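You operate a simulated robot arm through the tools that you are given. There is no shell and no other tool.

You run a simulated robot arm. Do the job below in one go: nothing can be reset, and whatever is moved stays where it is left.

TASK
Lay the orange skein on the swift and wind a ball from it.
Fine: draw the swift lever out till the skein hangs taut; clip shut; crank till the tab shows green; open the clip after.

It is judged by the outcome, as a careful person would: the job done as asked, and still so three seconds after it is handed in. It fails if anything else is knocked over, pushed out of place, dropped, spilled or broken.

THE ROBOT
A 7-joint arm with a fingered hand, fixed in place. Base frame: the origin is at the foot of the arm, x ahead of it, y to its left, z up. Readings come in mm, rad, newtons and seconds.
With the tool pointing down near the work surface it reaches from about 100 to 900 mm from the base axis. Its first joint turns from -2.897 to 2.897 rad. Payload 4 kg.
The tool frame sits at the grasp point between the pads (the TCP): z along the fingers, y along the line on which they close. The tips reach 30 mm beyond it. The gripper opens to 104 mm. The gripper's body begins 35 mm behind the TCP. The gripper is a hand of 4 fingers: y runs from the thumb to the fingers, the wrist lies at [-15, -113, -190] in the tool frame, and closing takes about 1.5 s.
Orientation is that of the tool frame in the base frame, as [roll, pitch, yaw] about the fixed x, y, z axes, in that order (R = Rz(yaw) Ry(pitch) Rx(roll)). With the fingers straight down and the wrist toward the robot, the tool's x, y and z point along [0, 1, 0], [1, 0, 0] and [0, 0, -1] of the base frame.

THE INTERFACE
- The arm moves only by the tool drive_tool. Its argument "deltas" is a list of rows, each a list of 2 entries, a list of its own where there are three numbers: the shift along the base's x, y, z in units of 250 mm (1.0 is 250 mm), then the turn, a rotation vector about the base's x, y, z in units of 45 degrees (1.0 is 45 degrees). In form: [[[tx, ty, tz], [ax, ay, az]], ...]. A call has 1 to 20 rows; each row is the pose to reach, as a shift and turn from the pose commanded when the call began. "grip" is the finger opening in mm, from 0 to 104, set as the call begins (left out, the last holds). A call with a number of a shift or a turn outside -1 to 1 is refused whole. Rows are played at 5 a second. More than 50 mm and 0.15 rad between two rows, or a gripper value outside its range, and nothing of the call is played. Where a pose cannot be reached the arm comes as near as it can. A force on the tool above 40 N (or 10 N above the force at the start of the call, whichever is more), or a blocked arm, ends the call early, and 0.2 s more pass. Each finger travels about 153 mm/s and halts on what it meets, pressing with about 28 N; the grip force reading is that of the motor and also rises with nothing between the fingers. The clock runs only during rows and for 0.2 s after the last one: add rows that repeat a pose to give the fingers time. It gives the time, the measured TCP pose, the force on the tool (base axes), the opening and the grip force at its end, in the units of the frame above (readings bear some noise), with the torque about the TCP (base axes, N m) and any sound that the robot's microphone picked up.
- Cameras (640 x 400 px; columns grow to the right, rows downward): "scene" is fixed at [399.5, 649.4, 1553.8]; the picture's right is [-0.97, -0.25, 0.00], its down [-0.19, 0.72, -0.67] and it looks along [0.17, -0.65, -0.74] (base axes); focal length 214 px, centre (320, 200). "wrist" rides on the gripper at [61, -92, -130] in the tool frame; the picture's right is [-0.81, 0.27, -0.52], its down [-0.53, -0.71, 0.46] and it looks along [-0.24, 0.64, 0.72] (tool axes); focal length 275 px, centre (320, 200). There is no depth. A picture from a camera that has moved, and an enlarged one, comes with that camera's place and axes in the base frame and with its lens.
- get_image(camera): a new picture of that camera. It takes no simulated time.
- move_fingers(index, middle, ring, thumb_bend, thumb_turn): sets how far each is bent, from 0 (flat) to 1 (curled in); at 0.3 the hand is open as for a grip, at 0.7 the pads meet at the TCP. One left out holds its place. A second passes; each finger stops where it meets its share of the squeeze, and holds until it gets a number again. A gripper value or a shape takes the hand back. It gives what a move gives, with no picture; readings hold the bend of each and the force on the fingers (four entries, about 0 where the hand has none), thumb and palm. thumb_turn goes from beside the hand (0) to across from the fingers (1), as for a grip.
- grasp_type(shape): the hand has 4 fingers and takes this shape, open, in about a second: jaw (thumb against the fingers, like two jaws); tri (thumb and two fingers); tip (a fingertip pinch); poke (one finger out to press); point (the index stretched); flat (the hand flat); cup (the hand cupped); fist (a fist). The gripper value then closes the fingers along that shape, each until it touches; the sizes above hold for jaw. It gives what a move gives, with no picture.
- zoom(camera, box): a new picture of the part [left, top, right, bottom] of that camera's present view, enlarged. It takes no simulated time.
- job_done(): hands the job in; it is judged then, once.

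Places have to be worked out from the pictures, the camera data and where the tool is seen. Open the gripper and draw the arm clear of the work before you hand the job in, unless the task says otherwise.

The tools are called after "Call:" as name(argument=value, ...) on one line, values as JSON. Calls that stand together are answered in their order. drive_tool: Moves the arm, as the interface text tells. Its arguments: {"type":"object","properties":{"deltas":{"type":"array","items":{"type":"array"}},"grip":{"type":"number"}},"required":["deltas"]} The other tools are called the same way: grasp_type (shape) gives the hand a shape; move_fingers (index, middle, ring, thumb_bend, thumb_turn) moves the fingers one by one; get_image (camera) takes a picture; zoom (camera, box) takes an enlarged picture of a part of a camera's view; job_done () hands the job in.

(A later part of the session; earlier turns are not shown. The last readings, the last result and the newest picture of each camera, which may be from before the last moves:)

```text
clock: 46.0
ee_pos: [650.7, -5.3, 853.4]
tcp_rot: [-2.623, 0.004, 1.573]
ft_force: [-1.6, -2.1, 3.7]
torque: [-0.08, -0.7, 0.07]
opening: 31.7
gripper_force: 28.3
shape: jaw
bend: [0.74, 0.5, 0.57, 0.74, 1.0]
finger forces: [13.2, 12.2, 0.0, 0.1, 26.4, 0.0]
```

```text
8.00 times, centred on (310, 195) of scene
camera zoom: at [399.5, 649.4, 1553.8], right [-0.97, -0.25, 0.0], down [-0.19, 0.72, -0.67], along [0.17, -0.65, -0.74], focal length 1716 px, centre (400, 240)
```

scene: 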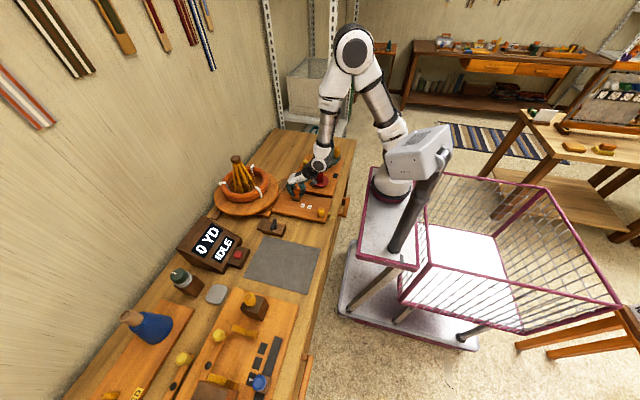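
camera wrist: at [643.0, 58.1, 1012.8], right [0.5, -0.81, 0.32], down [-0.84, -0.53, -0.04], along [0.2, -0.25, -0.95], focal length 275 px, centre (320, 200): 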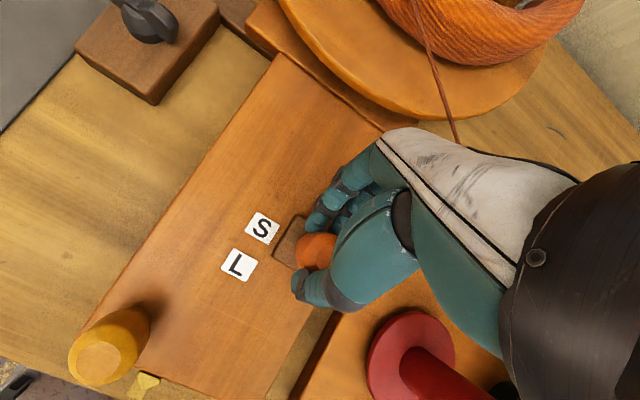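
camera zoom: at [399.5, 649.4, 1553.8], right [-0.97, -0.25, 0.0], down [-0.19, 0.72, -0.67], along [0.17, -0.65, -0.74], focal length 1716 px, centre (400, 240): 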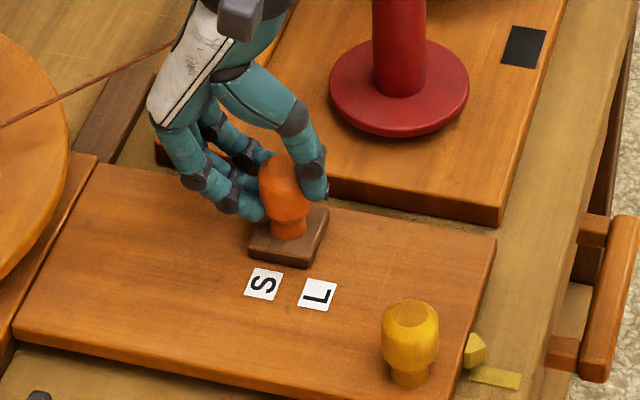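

The display still reads IDLE and there was no sound. The ribs now meet the skein's ring line, which fits the S mark. I check the knob-to-S alignment from the wrist camera's overhead view.

Call:
zoom(camera="wrist", box=[180, 160, 380, 320])

Call:
get_image(camera="wrist")

```text
2.50 times, centred on (280, 240) of wrist
camera zoom: at [635.1, 58.4, 1012.5], right [0.5, -0.81, 0.32], down [-0.84, -0.53, -0.04], along [0.2, -0.25, -0.95], focal length 688 px, centre (420, 100)
```

zoom: 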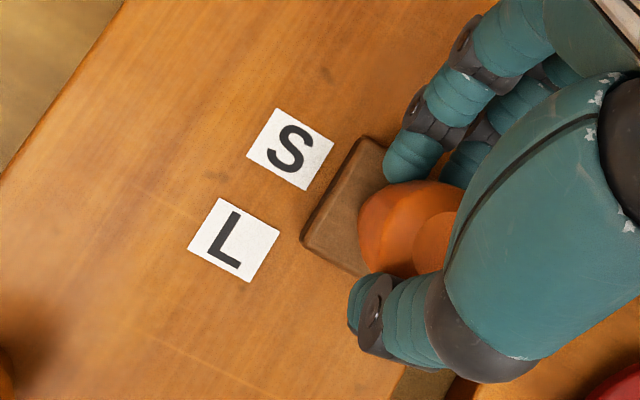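

```text
taken
camera wrist: at [635.1, 58.4, 1012.5], right [0.5, -0.81, 0.32], down [-0.84, -0.53, -0.04], along [0.2, -0.25, -0.95], focal length 275 px, centre (320, 200)
```

wrist: 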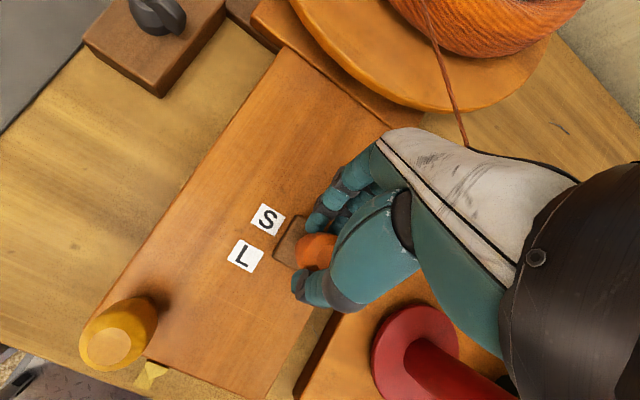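

The knob plate centre is about 4 mm past the S mark. I ease it back 3 mm so it sits at S, then open the hand.

Call:
drive_tool(deltas=[[[0.006, 0, 0], [0, 0, 0]], [[0.012, 0, 0], [0, 0, 0]], [[0.012, 0, 0], [0, 0, 0]], [[0.012, 0, 0], [0, 0, 0]]])

Call:
drive_tool(deltas=[[[0, 0, 0], [0, 0, 0]], [[0, 0, 0], [0, 0, 0]], [[0, 0, 0], [0, 0, 0]], [[0, 0, 0], [0, 0, 0]], [[0, 0, 0], [0, 0, 0]]], grip=70)

Call:
zoom(camera="scene", box=[210, 145, 320, 225])

Call:
zoom(camera="wrist", box=[180, 160, 380, 320])

```text
clock: 47.0
ee_pos: [653.2, -4.2, 854.5]
tcp_rot: [-2.623, 0.004, 1.575]
ft_force: [-1.2, 2.7, 0.7]
torque: [0.07, -0.74, 0.03]
opening: 31.4
gripper_force: 28.4
shape: jaw
bend: [0.74, 0.5, 0.57, 0.74, 1.0]
finger forces: [13.7, 12.2, 0.0, 0.0, 26.3, 0.0]
```

```text
clock: 48.2
ee_pos: [653.3, -5.1, 854.4]
tcp_rot: [-2.622, 0.003, 1.574]
ft_force: [0.5, -0.8, -0.5]
torque: [-0.02, 0.01, 0.01]
opening: 69.4
gripper_force: 0.0
shape: jaw
bend: [0.28, 0.38, 0.35, 0.6, 1.0]
finger forces: [0.0, 0.0, 0.1, 0.1, 0.1, 0.1]
```

```text
5.00 times, centred on (265, 185) of scene
camera zoom: at [399.5, 649.4, 1553.8], right [-0.97, -0.25, 0.0], down [-0.19, 0.72, -0.67], along [0.17, -0.65, -0.74], focal length 1072 px, centre (595, 275)
```

zoom: 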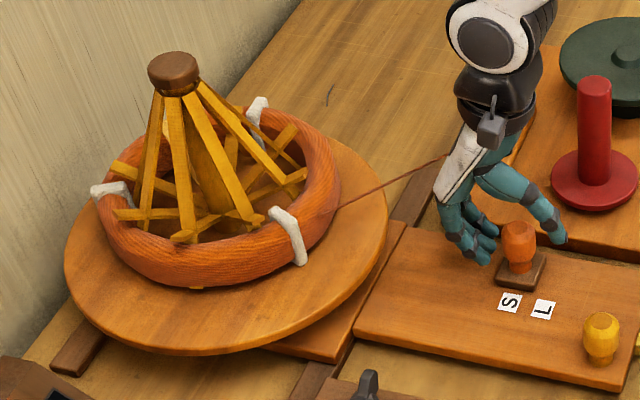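

```text
2.50 times, centred on (280, 240) of wrist
camera zoom: at [638.4, 58.0, 1012.7], right [0.5, -0.81, 0.32], down [-0.84, -0.53, -0.04], along [0.2, -0.25, -0.95], focal length 688 px, centre (420, 100)
```

zoom: 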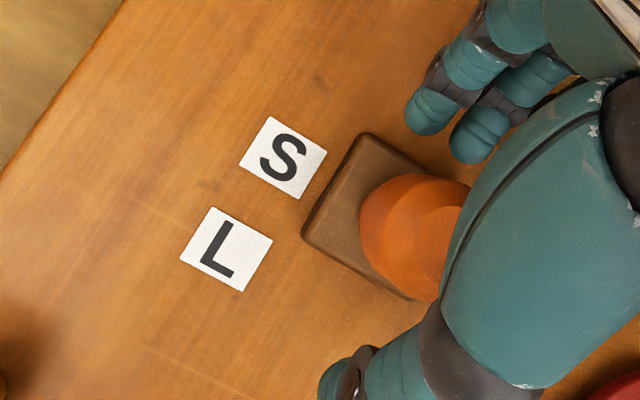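

The knob now sits on the S mark and holds there, with the rib tips right at the skein. I back the hand out along its finger axis, rise clear, and move across towards the winder for a top view of the clip.

Call:
drive_tool(deltas=[[[0.06, 0, 0.1], [0, 0, 0]], [[0.13, 0, 0.22], [0, 0, 0]], [[0.2, 0, 0.35], [0, 0, 0]], [[0.24, -0.04, 0.5], [0, 0, 0]], [[0.26, -0.16, 0.6], [0, 0, 0]], [[0.28, -0.32, 0.62], [0, 0, 0]], [[0.3, -0.48, 0.62], [0, 0, 0]], [[0.32, -0.64, 0.62], [0, 0, 0]], [[0.34, -0.8, 0.6], [0, 0, 0]], [[0.36, -0.95, 0.58], [0, 0, 0]], [[0.36, -0.95, 0.58], [0, 0, 0]]])

Call:
get_image(camera="wrist")

Call:
get_image(camera="scene")

```text
clock: 50.6
ee_pos: [744.7, -243.4, 999.7]
tcp_rot: [-2.622, 0.004, 1.574]
ft_force: [1.0, 0.1, -0.7]
torque: [-0.04, -0.04, 0.01]
opening: 69.8
gripper_force: 0.0
shape: jaw
bend: [0.28, 0.38, 0.35, 0.6, 1.0]
finger forces: [0.1, 0.1, 0.1, 0.0, 0.1, 0.0]
```

```text
taken
camera wrist: at [729.4, -180.8, 1158.2], right [0.5, -0.81, 0.32], down [-0.84, -0.53, -0.04], along [0.2, -0.25, -0.95], focal length 275 px, centre (320, 200)
```

wrist: 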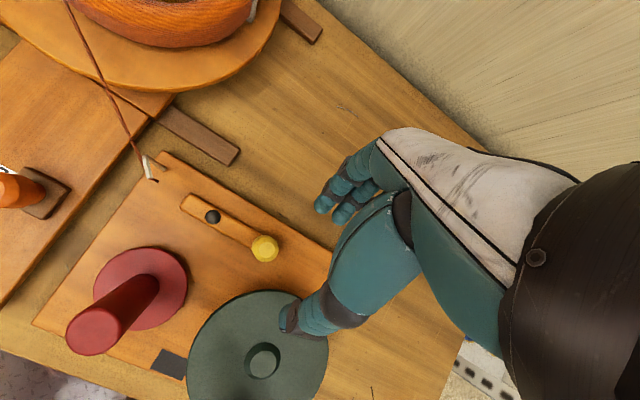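

```text
taken
```

scene: 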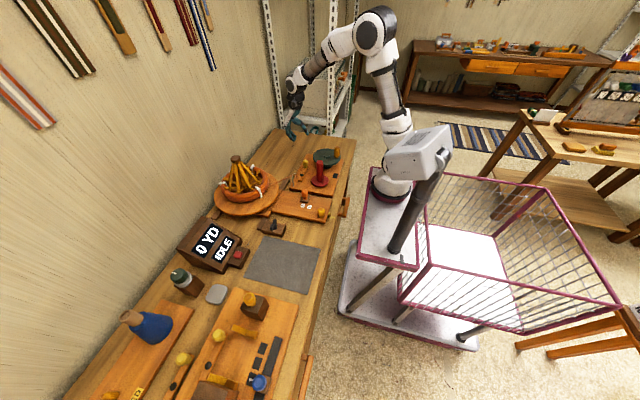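

Good overhead view: the strand runs from the skein to the guide hook and ends there. I zoom in on the clip lever and the hook.

Call:
zoom(camera="wrist", box=[120, 130, 300, 280])

Call:
zoom(camera="wrist", box=[20, 0, 260, 200])

Call:
zoom(camera="scene", box=[280, 140, 350, 200])

Call:
zoom(camera="scene", box=[210, 150, 280, 215])

```text
2.67 times, centred on (210, 205) of wrist
camera zoom: at [729.4, -180.8, 1158.2], right [0.5, -0.81, 0.32], down [-0.84, -0.53, -0.04], along [0.2, -0.25, -0.95], focal length 734 px, centre (613, 187)
```

zoom: 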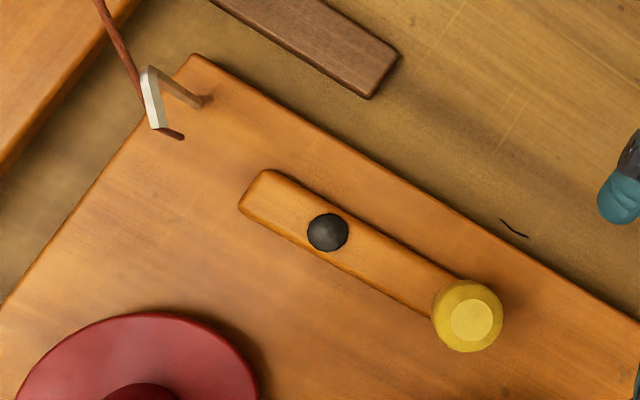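

```text
2.00 times, centred on (140, 100) of wrist
camera zoom: at [729.4, -180.8, 1158.2], right [0.5, -0.81, 0.32], down [-0.84, -0.53, -0.04], along [0.2, -0.25, -0.95], focal length 551 px, centre (680, 400)
```

zoom: 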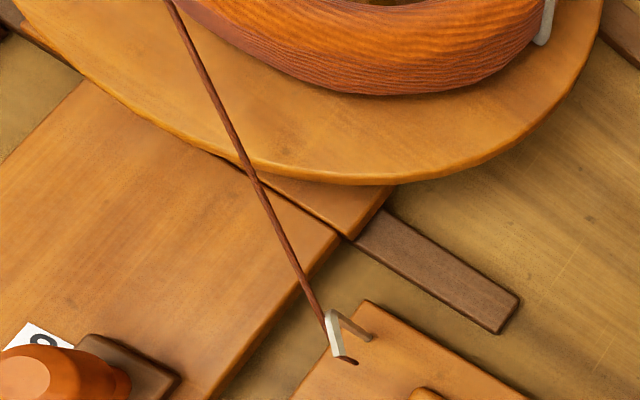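

```text
6.67 times, centred on (315, 170) of scene
camera zoom: at [399.5, 649.4, 1553.8], right [-0.97, -0.25, 0.0], down [-0.19, 0.72, -0.67], along [0.17, -0.65, -0.74], focal length 1430 px, centre (353, 400)
```

zoom: 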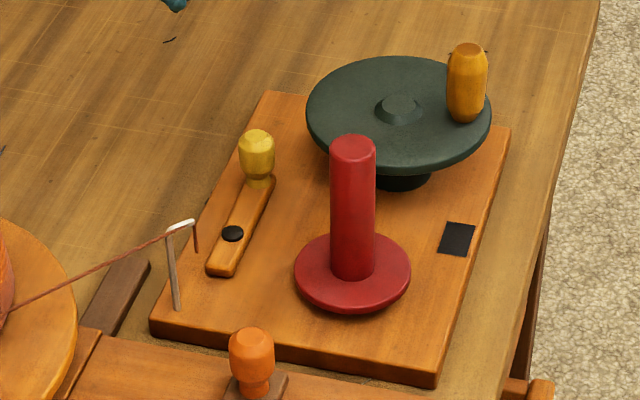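

```text
6.15 times, centred on (245, 182) of scene
camera zoom: at [399.5, 649.4, 1553.8], right [-0.97, -0.25, 0.0], down [-0.19, 0.72, -0.67], along [0.17, -0.65, -0.74], focal length 1320 px, centre (782, 308)
```

zoom: 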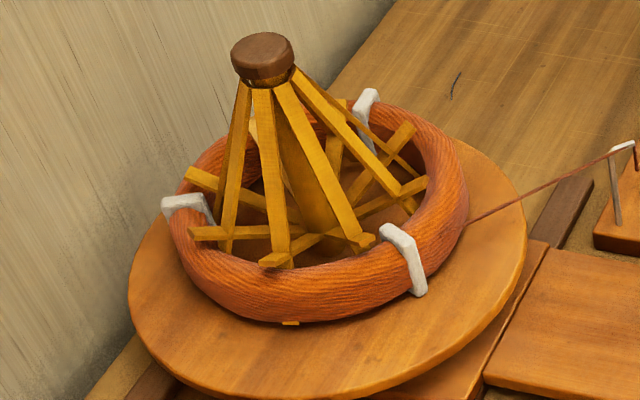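

The clip lever lies exactly along y: pivot (714, -170), knob (714, -241), knob top z≈835. I bring the hand upright and turned -30° so the thumb stays clear of the wheel, hovering above the clip knob.

Call:
drive_tool(deltas=[[[-0.01, 0.0, 0.0], [-0.025, -0.093, -0.093]], [[-0.03, 0.0, -0.02], [-0.05, -0.186, -0.186]], [[-0.05, 0.0, -0.05], [-0.075, -0.28, -0.28]], [[-0.07, 0.005, -0.08], [-0.1, -0.372, -0.372]], [[-0.09, 0.01, -0.12], [-0.125, -0.465, -0.465]], [[-0.11, 0.01, -0.18], [-0.15, -0.558, -0.558]], [[-0.123, 0.01, -0.25], [-0.1745, -0.6512, -0.6512]], [[-0.123, 0.01, -0.32], [-0.1745, -0.6512, -0.6512]], [[-0.123, 0.01, -0.32], [-0.1745, -0.6512, -0.6512]]], grip=64)

Call:
get_image(camera="wrist")

Call:
zoom(camera="scene", box=[260, 110, 370, 210])

```text
clock: 52.6
ee_pos: [712.0, -239.1, 919.2]
tcp_rot: [3.138, 0.004, 1.048]
ft_force: [0.2, 0.5, -0.2]
torque: [0.0, -0.02, -0.02]
opening: 64.3
gripper_force: 0.1
shape: jaw
bend: [0.28, 0.4, 0.37, 0.64, 1.0]
finger forces: [0.0, 0.0, 0.0, 0.0, 0.0, 0.0]
```

```text
taken
camera wrist: at [662.7, -139.2, 1049.2], right [-0.17, -0.84, 0.52], down [-0.88, -0.11, -0.46], along [0.44, -0.54, -0.72], focal length 275 px, centre (320, 200)
```

wrist: 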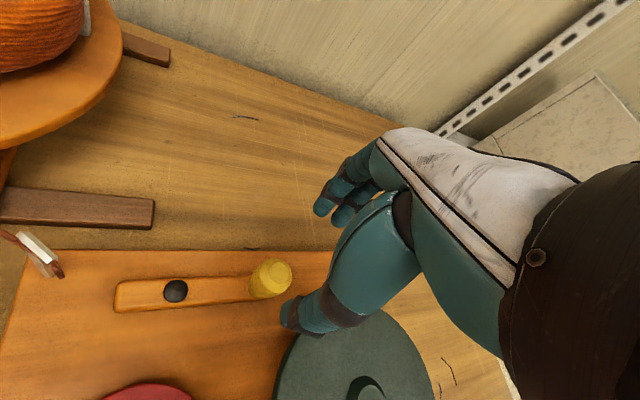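

```text
4.00 times, centred on (315, 160) of scene
camera zoom: at [399.5, 649.4, 1553.8], right [-0.97, -0.25, 0.0], down [-0.19, 0.72, -0.67], along [0.17, -0.65, -0.74], focal length 858 px, centre (340, 360)
```

zoom: 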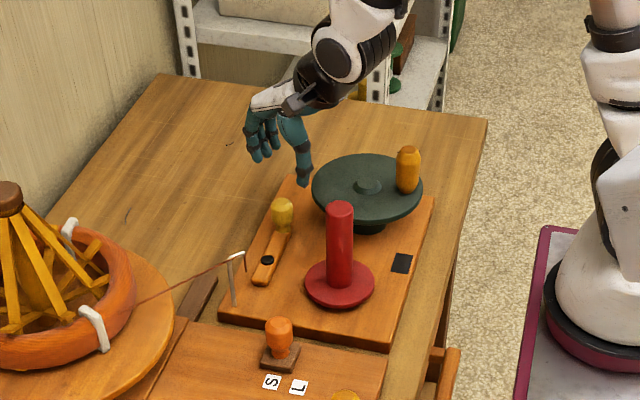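

The knob projects where expected. I lower the hand around it.

Call:
drive_tool(deltas=[[[0.006, -0.004, -0.12], [0, 0, 0]], [[0.006, -0.004, -0.22], [0, 0, 0]], [[0.006, -0.004, -0.3], [0, 0, 0]], [[0.006, -0.004, -0.33], [0, 0, 0]], [[0.006, -0.004, -0.33], [0, 0, 0]]])

Call:
get_image(camera="wrist")

Call:
zoom(camera="scene", box=[260, 120, 360, 200])

```text
clock: 53.8
ee_pos: [713.3, -240.4, 837.8]
tcp_rot: [3.138, 0.004, 1.047]
ft_force: [0.4, -0.1, 0.1]
torque: [-0.04, -0.01, 0.05]
opening: 64.4
gripper_force: 0.1
shape: jaw
bend: [0.28, 0.4, 0.37, 0.64, 1.0]
finger forces: [0.1, 0.0, 0.0, 0.1, 0.0, 0.0]
```

```text
taken
camera wrist: at [664.6, -140.2, 966.8], right [-0.17, -0.84, 0.52], down [-0.88, -0.11, -0.46], along [0.44, -0.54, -0.72], focal length 275 px, centre (320, 200)
```

wrist: 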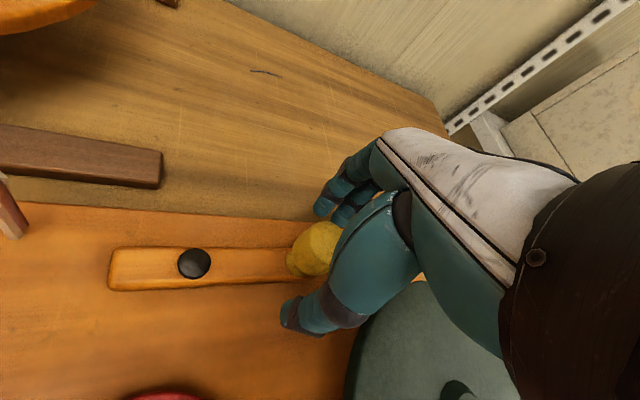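

```text
5.00 times, centred on (310, 160) of scene
camera zoom: at [399.5, 649.4, 1553.8], right [-0.97, -0.25, 0.0], down [-0.19, 0.72, -0.67], along [0.17, -0.65, -0.74], focal length 1072 px, centre (370, 400)
```

zoom: 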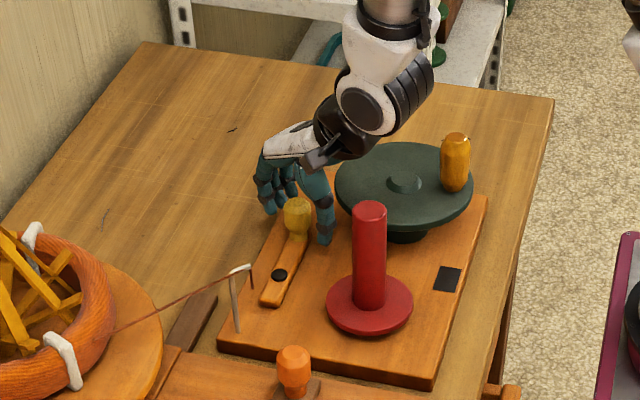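

The hand straddles the knob and is clear of the wheel. I close gently and then test which way it turns.

Call:
drive_tool(deltas=[[[0, 0, 0], [0, 0, 0]], [[0, 0, 0], [0, 0, 0]], [[0, 0, 0], [0, 0, 0]], [[0, 0, 0], [0, 0, 0]], [[0, 0, 0], [0, 0, 0]], [[0, 0, 0], [0, 0, 0]]], grip=16)

Call:
get_image(camera="wrist")

Call:
zoom(camera="scene", box=[260, 120, 360, 200])

```text
clock: 55.2
ee_pos: [715.7, -240.3, 836.5]
tcp_rot: [3.138, 0.004, 1.047]
ft_force: [-0.5, 4.9, -4.0]
torque: [0.08, 0.0, 0.04]
opening: 19.9
gripper_force: 27.8
shape: jaw
bend: [0.73, 0.61, 0.65, 0.74, 1.0]
finger forces: [15.3, 6.2, 0.1, 0.1, 25.3, 0.0]
```

```text
taken
camera wrist: at [664.6, -139.9, 966.9], right [-0.17, -0.84, 0.52], down [-0.88, -0.11, -0.46], along [0.44, -0.54, -0.72], focal length 275 px, centre (320, 200)
```

wrist: 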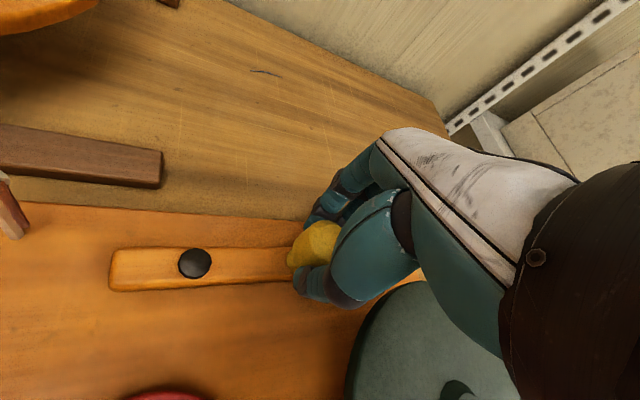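

```text
5.00 times, centred on (310, 160) of scene
camera zoom: at [399.5, 649.4, 1553.8], right [-0.97, -0.25, 0.0], down [-0.19, 0.72, -0.67], along [0.17, -0.65, -0.74], focal length 1072 px, centre (370, 400)
```

zoom: 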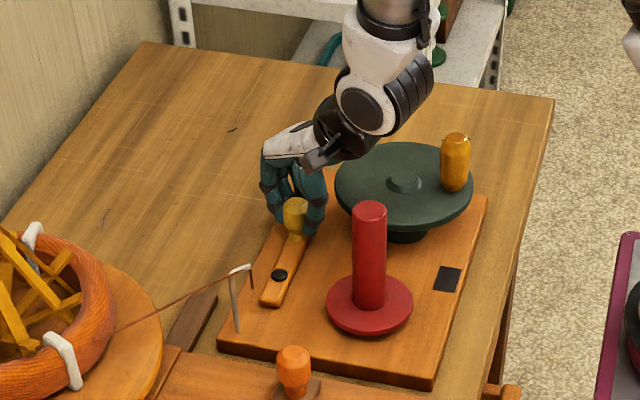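

The knob is held, so I test a small 6 mm motion outward (+x) and read the force.

Call:
drive_tool(deltas=[[[0.012, 0, 0], [0, 0, 0]], [[0.024, 0, 0], [0, 0, 0]], [[0.024, 0, 0], [0, 0, 0]]])

Call:
get_image(camera="wrist")

```text
clock: 56.0
ee_pos: [719.5, -240.2, 838.0]
tcp_rot: [3.136, 0.004, 1.049]
ft_force: [-3.3, 8.0, -7.8]
torque: [0.17, 0.02, 0.08]
opening: 19.8
gripper_force: 28.3
shape: jaw
bend: [0.73, 0.61, 0.65, 0.74, 1.0]
finger forces: [15.6, 5.7, 0.0, 0.0, 27.7, 0.0]
```

```text
taken
camera wrist: at [670.0, -139.6, 967.2], right [-0.17, -0.84, 0.52], down [-0.88, -0.11, -0.46], along [0.44, -0.54, -0.72], focal length 275 px, centre (320, 200)
```

wrist: 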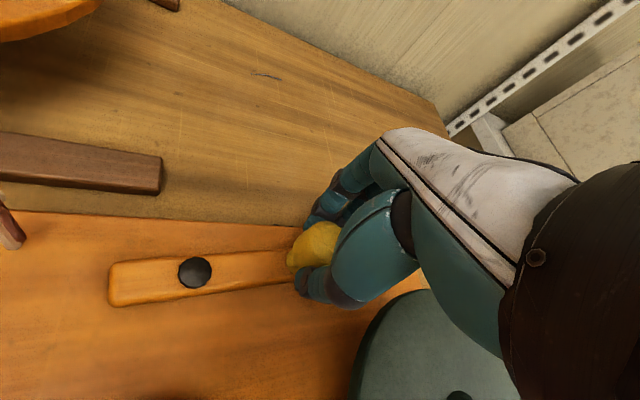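

The lever swings outward freely about its pivot. I follow the arc outward in small steps, force-limited, to find its stop.

Call:
drive_tool(deltas=[[[0.0245, 0.003, 0], [0, 0, 0]], [[0.049, 0.0085, 0], [0, 0, 0]], [[0.0724, 0.016, 0], [0, 0, 0]], [[0.095, 0.0255, 0], [0, 0, 0]], [[0.117, 0.037, 0], [0, 0, 0]], [[0.117, 0.037, 0], [0, 0, 0]]])

Call:
get_image(camera="wrist")

Call:
zoom(camera="scene", box=[260, 120, 360, 200])

```text
clock: 57.4
ee_pos: [747.2, -231.4, 837.3]
tcp_rot: [3.137, 0.003, 1.05]
ft_force: [-6.9, 8.6, -0.4]
torque: [0.18, 0.1, 0.11]
opening: 18.6
gripper_force: 27.9
shape: jaw
bend: [0.73, 0.61, 0.65, 0.73, 1.0]
finger forces: [14.2, 7.9, 0.0, 0.1, 31.1, 0.0]
```

```text
taken
camera wrist: at [698.6, -131.2, 966.1], right [-0.17, -0.84, 0.52], down [-0.88, -0.11, -0.46], along [0.44, -0.54, -0.72], focal length 275 px, centre (320, 200)
```

wrist: 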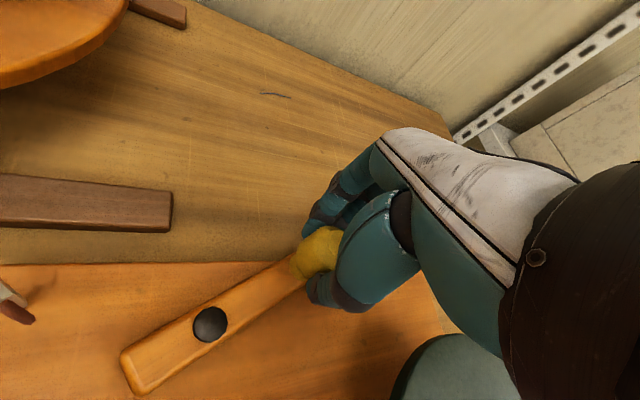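

```text
5.00 times, centred on (310, 160) of scene
camera zoom: at [399.5, 649.4, 1553.8], right [-0.97, -0.25, 0.0], down [-0.19, 0.72, -0.67], along [0.17, -0.65, -0.74], focal length 1072 px, centre (370, 400)
```

zoom: 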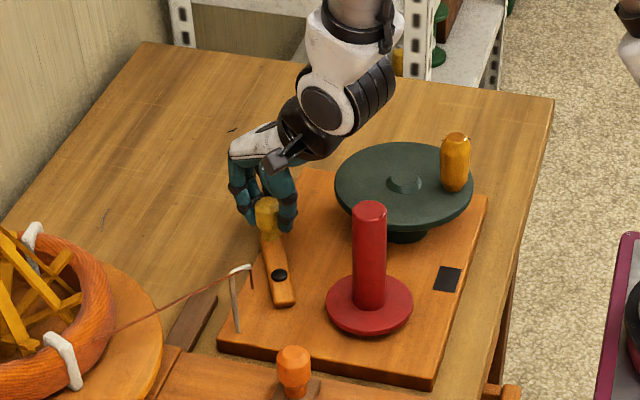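

The clip is at about 30° and still turning freely. I follow the arc on towards 60°, slightly reducing the radius.

Call:
drive_tool(deltas=[[[0.018, 0.018, 0], [0, 0, 0]], [[0.036, 0.033, 0], [0, 0, 0]], [[0.055, 0.049, 0], [0, 0, 0]], [[0.071, 0.068, 0], [0, 0, 0]], [[0.086, 0.086, 0], [0, 0, 0]], [[0.099, 0.107, 0], [0, 0, 0]], [[0.099, 0.107, 0], [0, 0, 0]]])

Call:
get_image(camera="wrist")

Call:
zoom(camera="scene", box=[260, 120, 360, 200])

```text
clock: 59.0
ee_pos: [773.1, -206.4, 835.0]
tcp_rot: [3.136, 0.006, 1.044]
ft_force: [-4.8, -21.0, -5.6]
torque: [-0.32, -0.26, 0.17]
opening: 17.3
gripper_force: 28.3
shape: jaw
bend: [0.74, 0.58, 0.65, 0.73, 1.0]
finger forces: [10.4, 13.7, 0.1, 0.1, 30.9, 0.0]
```

```text
taken
camera wrist: at [724.2, -106.4, 964.8], right [-0.17, -0.84, 0.52], down [-0.88, -0.1, -0.46], along [0.44, -0.54, -0.72], focal length 275 px, centre (320, 200)
```

wrist: 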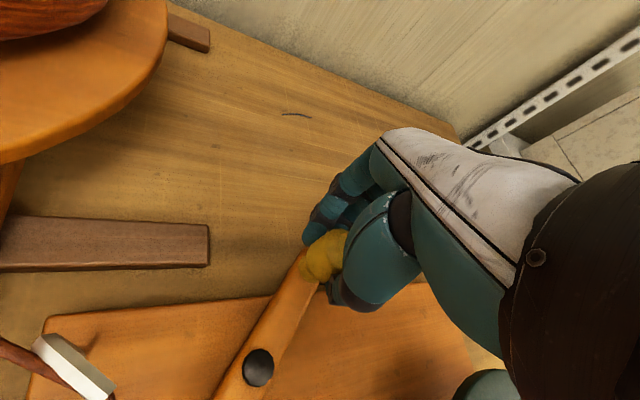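

```text
5.00 times, centred on (310, 160) of scene
camera zoom: at [399.5, 649.4, 1553.8], right [-0.97, -0.25, 0.0], down [-0.19, 0.72, -0.67], along [0.17, -0.65, -0.74], focal length 1072 px, centre (370, 400)
```

zoom: 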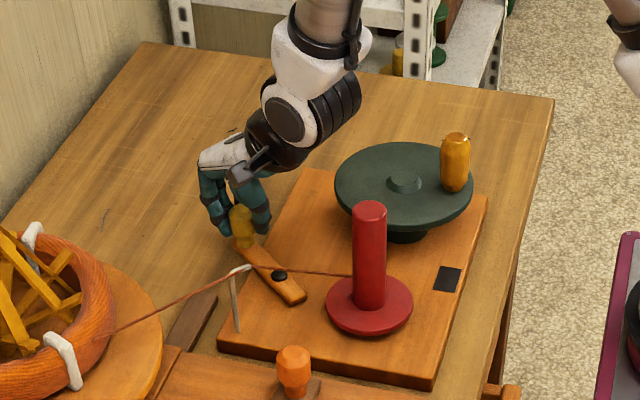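

A strand has appeared from the guide hook to the red post, so the clip is shut, and the lever is now against its stop at about 55°. I open the hand, rise clear and check that it stays.

Call:
drive_tool(deltas=[[[0, 0, 0], [0, 0, 0]], [[0, 0, 0], [0, 0, 0]], [[0, 0, 0], [0, 0, 0]], [[0, 0, 0], [0, 0, 0]]], grip=64)

Call:
drive_tool(deltas=[[[0, 0, 0.08], [0, 0, 0]], [[0, 0, 0.18], [0, 0, 0]], [[0, 0, 0.3], [0, 0, 0]], [[0, 0, 0.42], [0, 0, 0]], [[0, 0, 0.54], [0, 0, 0]], [[0, 0, 0.54], [0, 0, 0]]])

Call:
get_image(camera="wrist")

Call:
zoom(camera="scene", box=[270, 140, 350, 200])

Call:
zoom(camera="scene", box=[165, 140, 285, 280])

```text
clock: 60.0
ee_pos: [774.7, -203.6, 836.7]
tcp_rot: [3.135, 0.004, 1.045]
ft_force: [-0.3, -0.2, -0.7]
torque: [-0.02, -0.03, 0.01]
opening: 63.4
gripper_force: 0.1
shape: jaw
bend: [0.29, 0.4, 0.37, 0.64, 1.0]
finger forces: [0.0, 0.0, 0.0, 0.1, 0.0, 0.0]
```

```text
clock: 61.4
ee_pos: [774.3, -205.4, 971.1]
tcp_rot: [3.137, 0.004, 1.047]
ft_force: [0.7, 0.1, -0.3]
torque: [-0.02, -0.03, 0.01]
opening: 63.5
gripper_force: 0.1
shape: jaw
bend: [0.29, 0.4, 0.37, 0.64, 1.0]
finger forces: [0.0, 0.1, 0.0, 0.0, 0.0, 0.0]
```

```text
taken
camera wrist: at [724.9, -104.3, 1101.1], right [-0.17, -0.84, 0.52], down [-0.88, -0.11, -0.46], along [0.44, -0.54, -0.72], focal length 275 px, centre (320, 200)
```

wrist: 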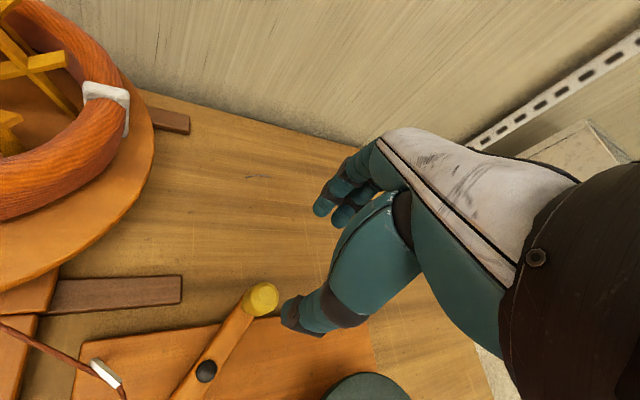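

```text
6.67 times, centred on (310, 170) of scene
camera zoom: at [399.5, 649.4, 1553.8], right [-0.97, -0.25, 0.0], down [-0.19, 0.72, -0.67], along [0.17, -0.65, -0.74], focal length 1430 px, centre (387, 400)
```

zoom: 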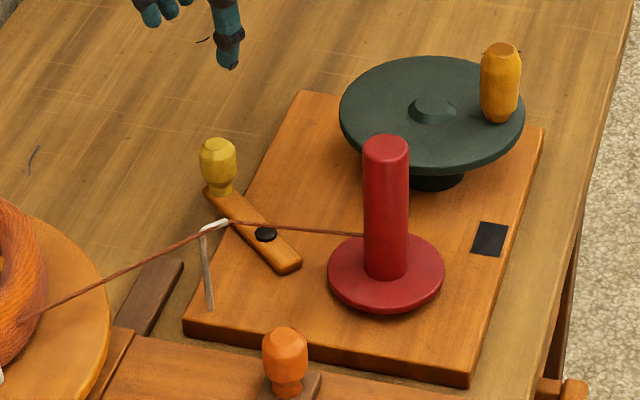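

```text
2.86 times, centred on (225, 210) of scene
camera zoom: at [399.5, 649.4, 1553.8], right [-0.97, -0.25, 0.0], down [-0.19, 0.72, -0.67], along [0.17, -0.65, -0.74], focal length 613 px, centre (591, 171)
```

zoom: 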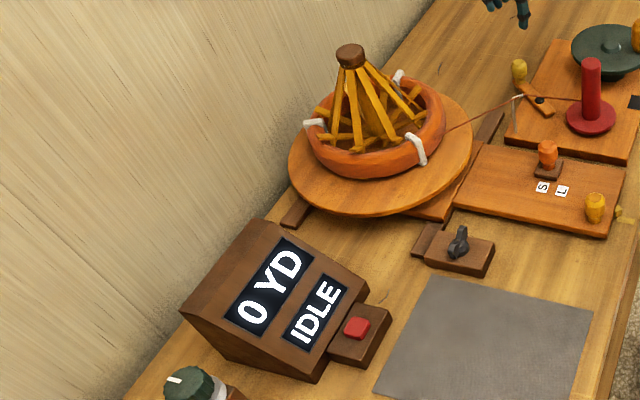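

The clip holds shut with yarn running hook to post, and the display shows 0 YD IDLE. The crank hub is at about (608, -301) and its peg at about (555, -300), top z≈917. I move the hand above it with a 20° tilt so the arm can reach the whole circle.

Call:
drive_tool(deltas=[[[-0.08, -0.05, 0.06], [0.0, 0.0, 0]], [[-0.2, -0.12, 0.1], [0.02, 0.035, 0]], [[-0.32, -0.19, 0.12], [0.06, 0.104, 0]], [[-0.44, -0.27, 0.12], [0.1, 0.173, 0]], [[-0.56, -0.34, 0.12], [0.14, 0.242, 0]], [[-0.66, -0.4, 0.12], [0.18, 0.312, 0]], [[-0.72, -0.44, 0.12], [0.222, 0.385, 0]], [[-0.745, -0.454, 0.12], [0.222, 0.385, 0]], [[-0.745, -0.454, 0.12], [0.222, 0.385, 0]]], grip=84)

Call:
get_image(camera="wrist")

Call:
zoom(camera="scene", box=[270, 90, 380, 200])

```text
clock: 63.4
ee_pos: [586.6, -318.6, 1000.8]
tcp_rot: [-2.798, 0.002, 1.047]
ft_force: [0.3, -0.7, -0.1]
torque: [0.01, -0.01, -0.02]
opening: 83.8
gripper_force: 0.0
shape: jaw
bend: [0.27, 0.34, 0.32, 0.49, 0.99]
finger forces: [0.0, 0.0, 0.1, 0.0, 0.1, 0.1]
```

```text
taken
camera wrist: at [579.8, -242.4, 1154.7], right [-0.03, -0.92, 0.4], down [-0.98, -0.05, -0.19], along [0.19, -0.4, -0.9], focal length 275 px, centre (320, 200)
```

wrist: 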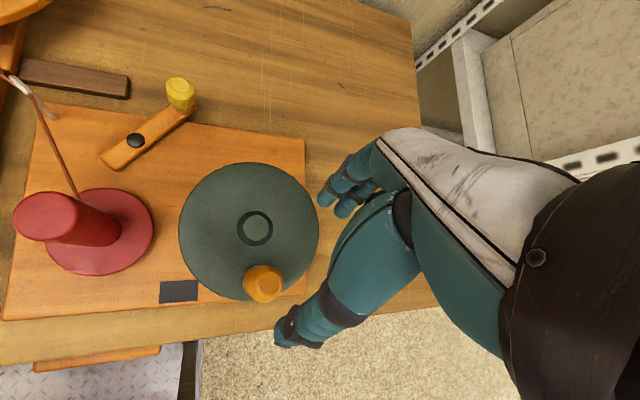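

```text
3.64 times, centred on (325, 145) of scene
camera zoom: at [399.5, 649.4, 1553.8], right [-0.97, -0.25, 0.0], down [-0.19, 0.72, -0.67], along [0.17, -0.65, -0.74], focal length 780 px, centre (302, 400)
```

zoom: 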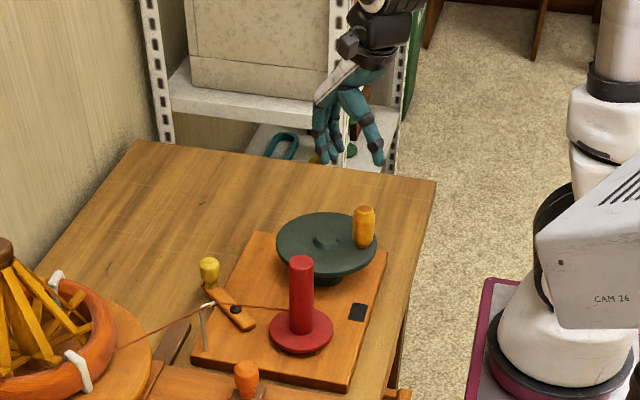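

From this view the hub is at about (610, -301) and the peg at (558, -298), radius 52. I slide down along the tilted finger axis around the peg.

Call:
drive_tool(deltas=[[[-0.03, 0.021, -0.104], [0, 0, 0]], [[-0.06, 0.042, -0.208], [0, 0, 0]], [[-0.09, 0.063, -0.312], [0, 0, 0]], [[-0.11, 0.077, -0.38], [0, 0, 0]], [[-0.12, 0.084, -0.416], [0, 0, 0]], [[-0.12, 0.084, -0.416], [0, 0, 0]]])

Call:
get_image(camera="wrist")

Call:
zoom(camera="scene", box=[290, 110, 370, 190])

```text
clock: 64.8
ee_pos: [556.0, -295.9, 898.9]
tcp_rot: [-2.798, 0.004, 1.048]
ft_force: [0.5, 0.0, -0.2]
torque: [0.0, -0.03, -0.01]
opening: 83.6
gripper_force: 0.1
shape: jaw
bend: [0.27, 0.34, 0.32, 0.49, 0.99]
finger forces: [0.0, 0.1, 0.1, 0.0, 0.0, 0.0]
```

```text
taken
camera wrist: at [549.5, -221.6, 1052.8], right [-0.03, -0.92, 0.4], down [-0.98, -0.05, -0.19], along [0.19, -0.4, -0.9], focal length 275 px, centre (320, 200)
```

wrist: 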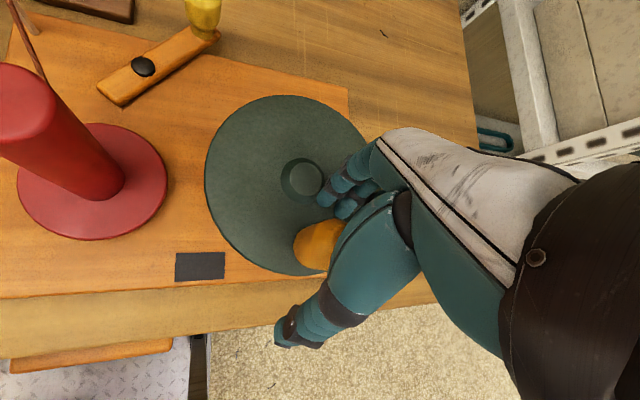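

```text
5.00 times, centred on (330, 150) of scene
camera zoom: at [399.5, 649.4, 1553.8], right [-0.97, -0.25, 0.0], down [-0.19, 0.72, -0.67], along [0.17, -0.65, -0.74], focal length 1072 px, centre (270, 450)
```

zoom: 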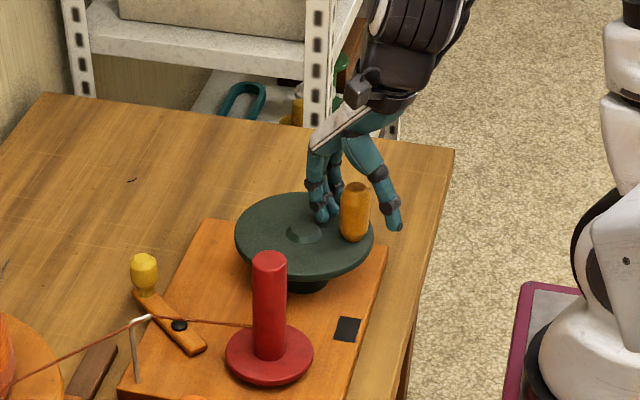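

The peg is between the fingers and thumb. I close on it and read the contact opening.

Call:
drive_tool(deltas=[[[0, 0, 0], [0, 0, 0]], [[0, 0, 0], [0, 0, 0]], [[0, 0, 0], [0, 0, 0]], [[0, 0, 0], [0, 0, 0]], [[0, 0, 0], [0, 0, 0]], [[0, 0, 0], [0, 0, 0]]], grip=15)

Call:
get_image(camera="wrist")

Call:
zoom(camera="scene", box=[290, 110, 370, 190])

```text
clock: 66.2
ee_pos: [555.1, -297.0, 898.6]
tcp_rot: [-2.797, 0.003, 1.049]
ft_force: [-3.4, 0.6, -3.3]
torque: [-0.2, -0.36, 0.04]
opening: 26.1
gripper_force: 28.3
shape: jaw
bend: [0.73, 0.57, 0.59, 0.75, 1.0]
finger forces: [17.4, 6.1, 0.0, 0.0, 25.6, 0.1]
```

```text
taken
camera wrist: at [549.4, -221.5, 1052.9], right [-0.03, -0.92, 0.4], down [-0.98, -0.05, -0.19], along [0.19, -0.4, -0.9], focal length 275 px, centre (320, 200)
```

wrist: 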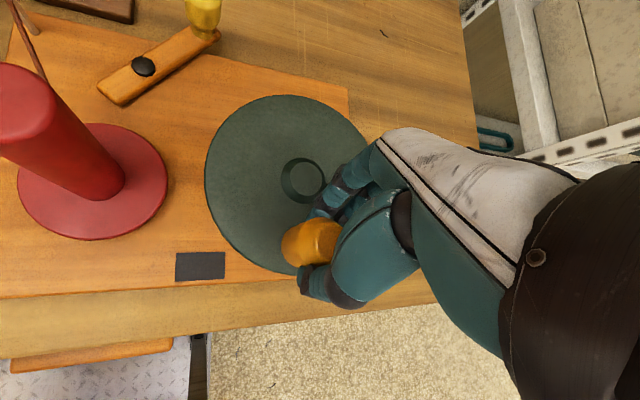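

```text
5.00 times, centred on (330, 150) of scene
camera zoom: at [399.5, 649.4, 1553.8], right [-0.97, -0.25, 0.0], down [-0.19, 0.72, -0.67], along [0.17, -0.65, -0.74], focal length 1072 px, centre (270, 450)
```

zoom: 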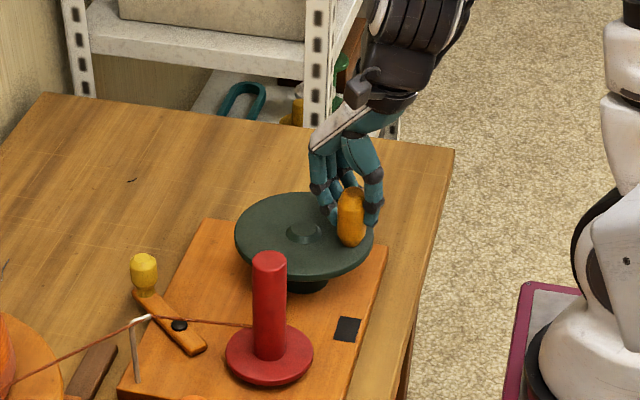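

The grip nudged the wheel a few degrees clockwise, so the wheel turns freely and the peg is now at about 173° on its circle. I try a short 20° clockwise arc (seen from above) and check the force and display.

Call:
drive_tool(deltas=[[[0.003, 0.0175, 0], [0, 0, 0]], [[0.0076, 0.0355, 0], [0, 0, 0]], [[0.0138, 0.0525, 0], [0, 0, 0]], [[0.0211, 0.0691, 0], [0, 0, 0]], [[0.0211, 0.0691, 0], [0, 0, 0]]])

Call:
get_image(camera="wrist")

Call:
get_image(camera="scene")

Call:
zoom(camera="scene", box=[175, 210, 255, 280])

```text
clock: 67.4
ee_pos: [562.2, -279.5, 898.5]
tcp_rot: [-2.798, 0.004, 1.048]
ft_force: [-5.1, 3.6, 11.2]
torque: [-0.1, -0.32, 0.02]
opening: 26.6
gripper_force: 27.8
shape: jaw
bend: [0.74, 0.57, 0.59, 0.75, 1.0]
finger forces: [18.0, 6.4, 0.1, 0.0, 28.6, 0.0]
```

```text
taken
camera wrist: at [556.1, -203.8, 1052.0], right [-0.03, -0.92, 0.4], down [-0.98, -0.05, -0.19], along [0.19, -0.4, -0.9], focal length 275 px, centre (320, 200)
```

wrist: 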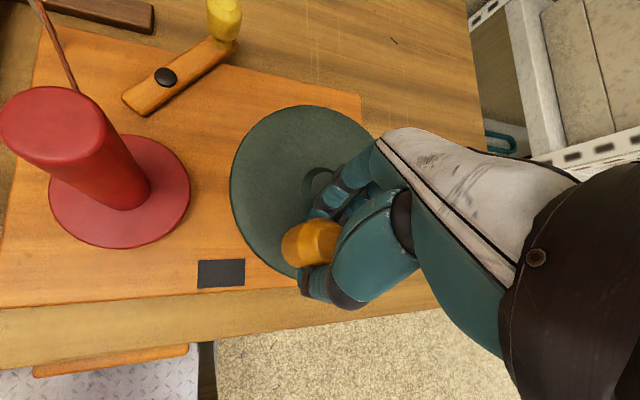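

```text
taken
```

scene: 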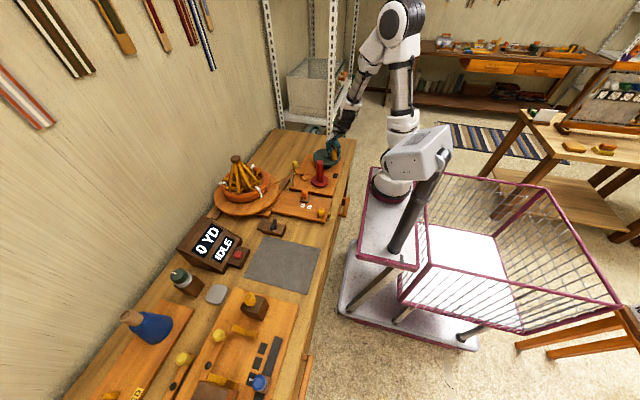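

```text
5.71 times, centred on (215, 245) of scene
camera zoom: at [399.5, 649.4, 1553.8], right [-0.97, -0.25, 0.0], down [-0.19, 0.72, -0.67], along [0.17, -0.65, -0.74], focal length 1226 px, centre (920, -57)
```

zoom: 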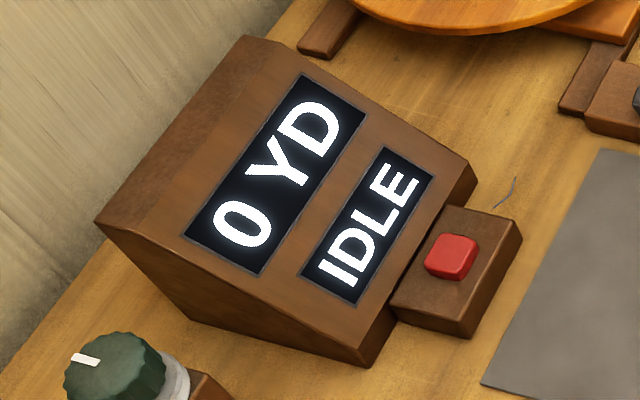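

The wheel follows the hand with low forces. I check whether the swift or the post turned with this.

Call:
zoom(camera="scene", box=[210, 150, 280, 215])

Call:
zoom(camera="scene", box=[280, 140, 350, 200])

```text
6.15 times, centred on (245, 182) of scene
camera zoom: at [399.5, 649.4, 1553.8], right [-0.97, -0.25, 0.0], down [-0.19, 0.72, -0.67], along [0.17, -0.65, -0.74], focal length 1320 px, centre (782, 308)
```

zoom: 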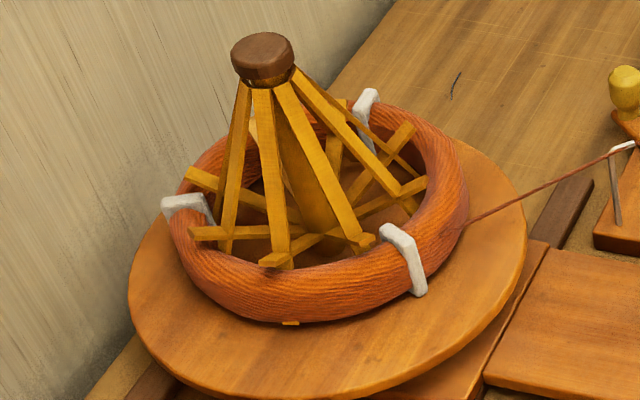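

```text
6.67 times, centred on (315, 170) of scene
camera zoom: at [399.5, 649.4, 1553.8], right [-0.97, -0.25, 0.0], down [-0.19, 0.72, -0.67], along [0.17, -0.65, -0.74], focal length 1430 px, centre (353, 400)
```

zoom: 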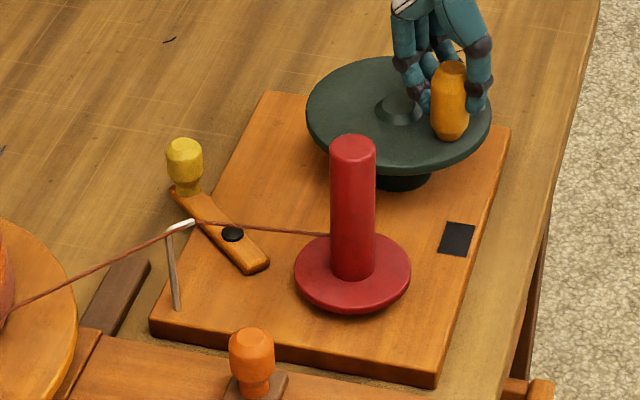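

No yarn motion is visible yet after so small a turn. I continue clockwise by another 60° and watch the force so I can refine the circle.

Call:
drive_tool(deltas=[[[0.0213, 0.0294, 0], [0, 0, 0]], [[0.0474, 0.0545, 0], [0, 0, 0]], [[0.0776, 0.0748, 0], [0, 0, 0]], [[0.1104, 0.0896, 0], [0, 0, 0]], [[0.1456, 0.0984, 0], [0, 0, 0]], [[0.182, 0.1008, 0], [0, 0, 0]], [[0.182, 0.1008, 0], [0, 0, 0]]])

Call:
get_image(camera="wrist")

Call:
zoom(camera="scene", box=[175, 140, 355, 280])

Call:
zoom(camera="scene", box=[280, 140, 350, 200])

```text
clock: 69.0
ee_pos: [609.1, -255.0, 897.8]
tcp_rot: [-2.8, 0.005, 1.049]
ft_force: [0.4, 17.2, 18.6]
torque: [0.24, -0.25, -0.02]
opening: 26.9
gripper_force: 27.7
shape: jaw
bend: [0.74, 0.74, 0.59, 0.75, 1.0]
finger forces: [19.7, 2.1, 0.0, 0.0, 28.2, 0.1]
```

```text
taken
camera wrist: at [601.9, -178.3, 1050.9], right [-0.03, -0.92, 0.4], down [-0.98, -0.05, -0.19], along [0.19, -0.4, -0.9], focal length 275 px, centre (320, 200)
```

wrist: 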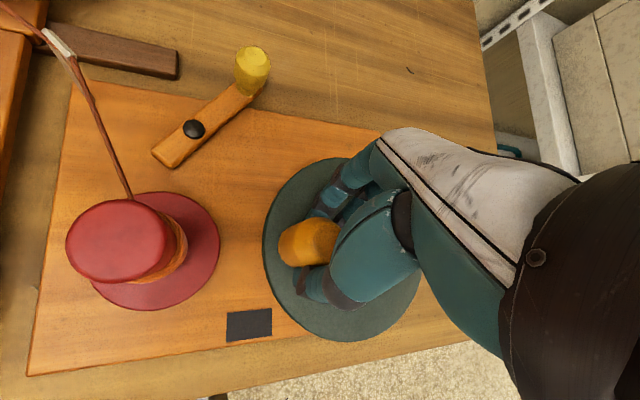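

```text
2.86 times, centred on (265, 210) of scene
camera zoom: at [399.5, 649.4, 1553.8], right [-0.97, -0.25, 0.0], down [-0.19, 0.72, -0.67], along [0.17, -0.65, -0.74], focal length 613 px, centre (477, 171)
```

zoom: 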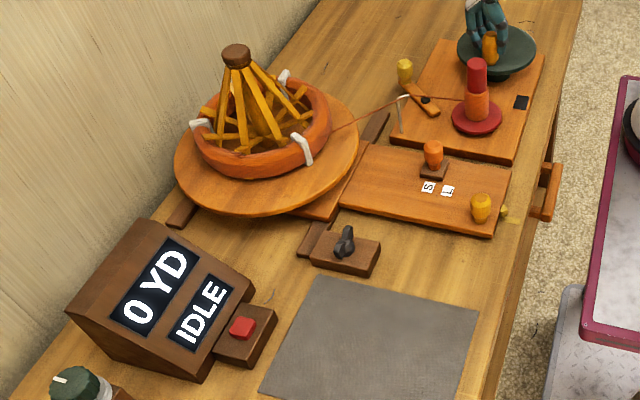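

```text
6.67 times, centred on (315, 170) of scene
camera zoom: at [399.5, 649.4, 1553.8], right [-0.97, -0.25, 0.0], down [-0.19, 0.72, -0.67], along [0.17, -0.65, -0.74], focal length 1430 px, centre (353, 400)
```

zoom: 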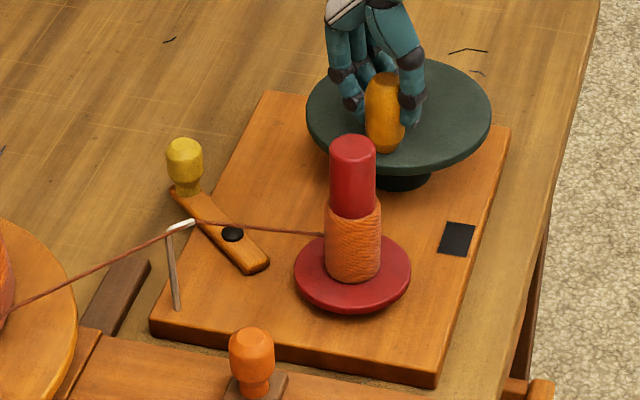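

Yarn is winding onto the red post, so clockwise is right. The peg has crept about 7 mm towards +y within my grip, so I loosen, recentre on it and grip again.

Call:
drive_tool(deltas=[[[0, 0, 0], [0, 0, 0]], [[0, 0, 0], [0, 0, 0]], [[0.006, 0.014, 0], [0, 0, 0]], [[0.01, 0.028, 0], [0, 0, 0]], [[0.01, 0.028, 0], [0, 0, 0]]], grip=56)

Call:
get_image(camera="wrist")

Call:
zoom(camera="scene", box=[300, 130, 350, 180])

```text
clock: 70.2
ee_pos: [611.5, -248.5, 898.7]
tcp_rot: [-2.799, 0.002, 1.045]
ft_force: [-0.3, -0.1, 0.7]
torque: [0.03, 0.02, -0.01]
opening: 55.7
gripper_force: 0.0
shape: jaw
bend: [0.74, 0.43, 0.4, 0.68, 1.0]
finger forces: [0.1, 0.0, 0.0, 0.0, 0.0, 0.1]
```

```text
taken
camera wrist: at [605.2, -172.0, 1051.9], right [-0.03, -0.92, 0.4], down [-0.98, -0.05, -0.19], along [0.19, -0.4, -0.9], focal length 275 px, centre (320, 200)
```

wrist: 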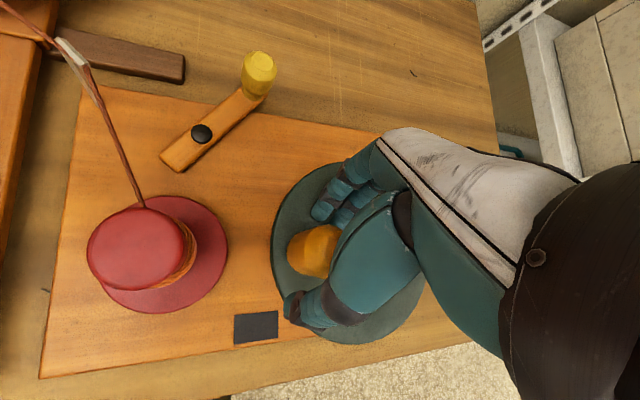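

```text
8.00 times, centred on (325, 155) of scene
camera zoom: at [399.5, 649.4, 1553.8], right [-0.97, -0.25, 0.0], down [-0.19, 0.72, -0.67], along [0.17, -0.65, -0.74], focal length 1716 px, centre (280, 560)
```

zoom: 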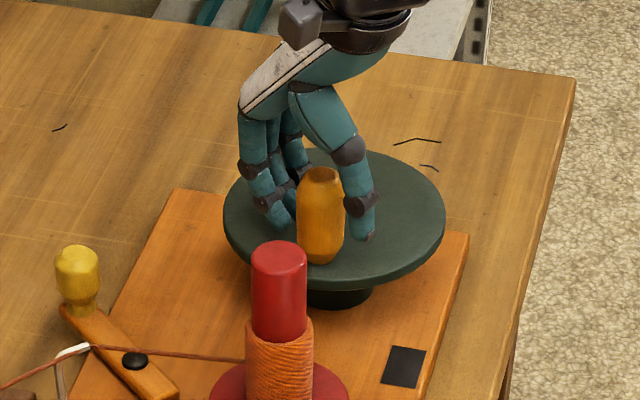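

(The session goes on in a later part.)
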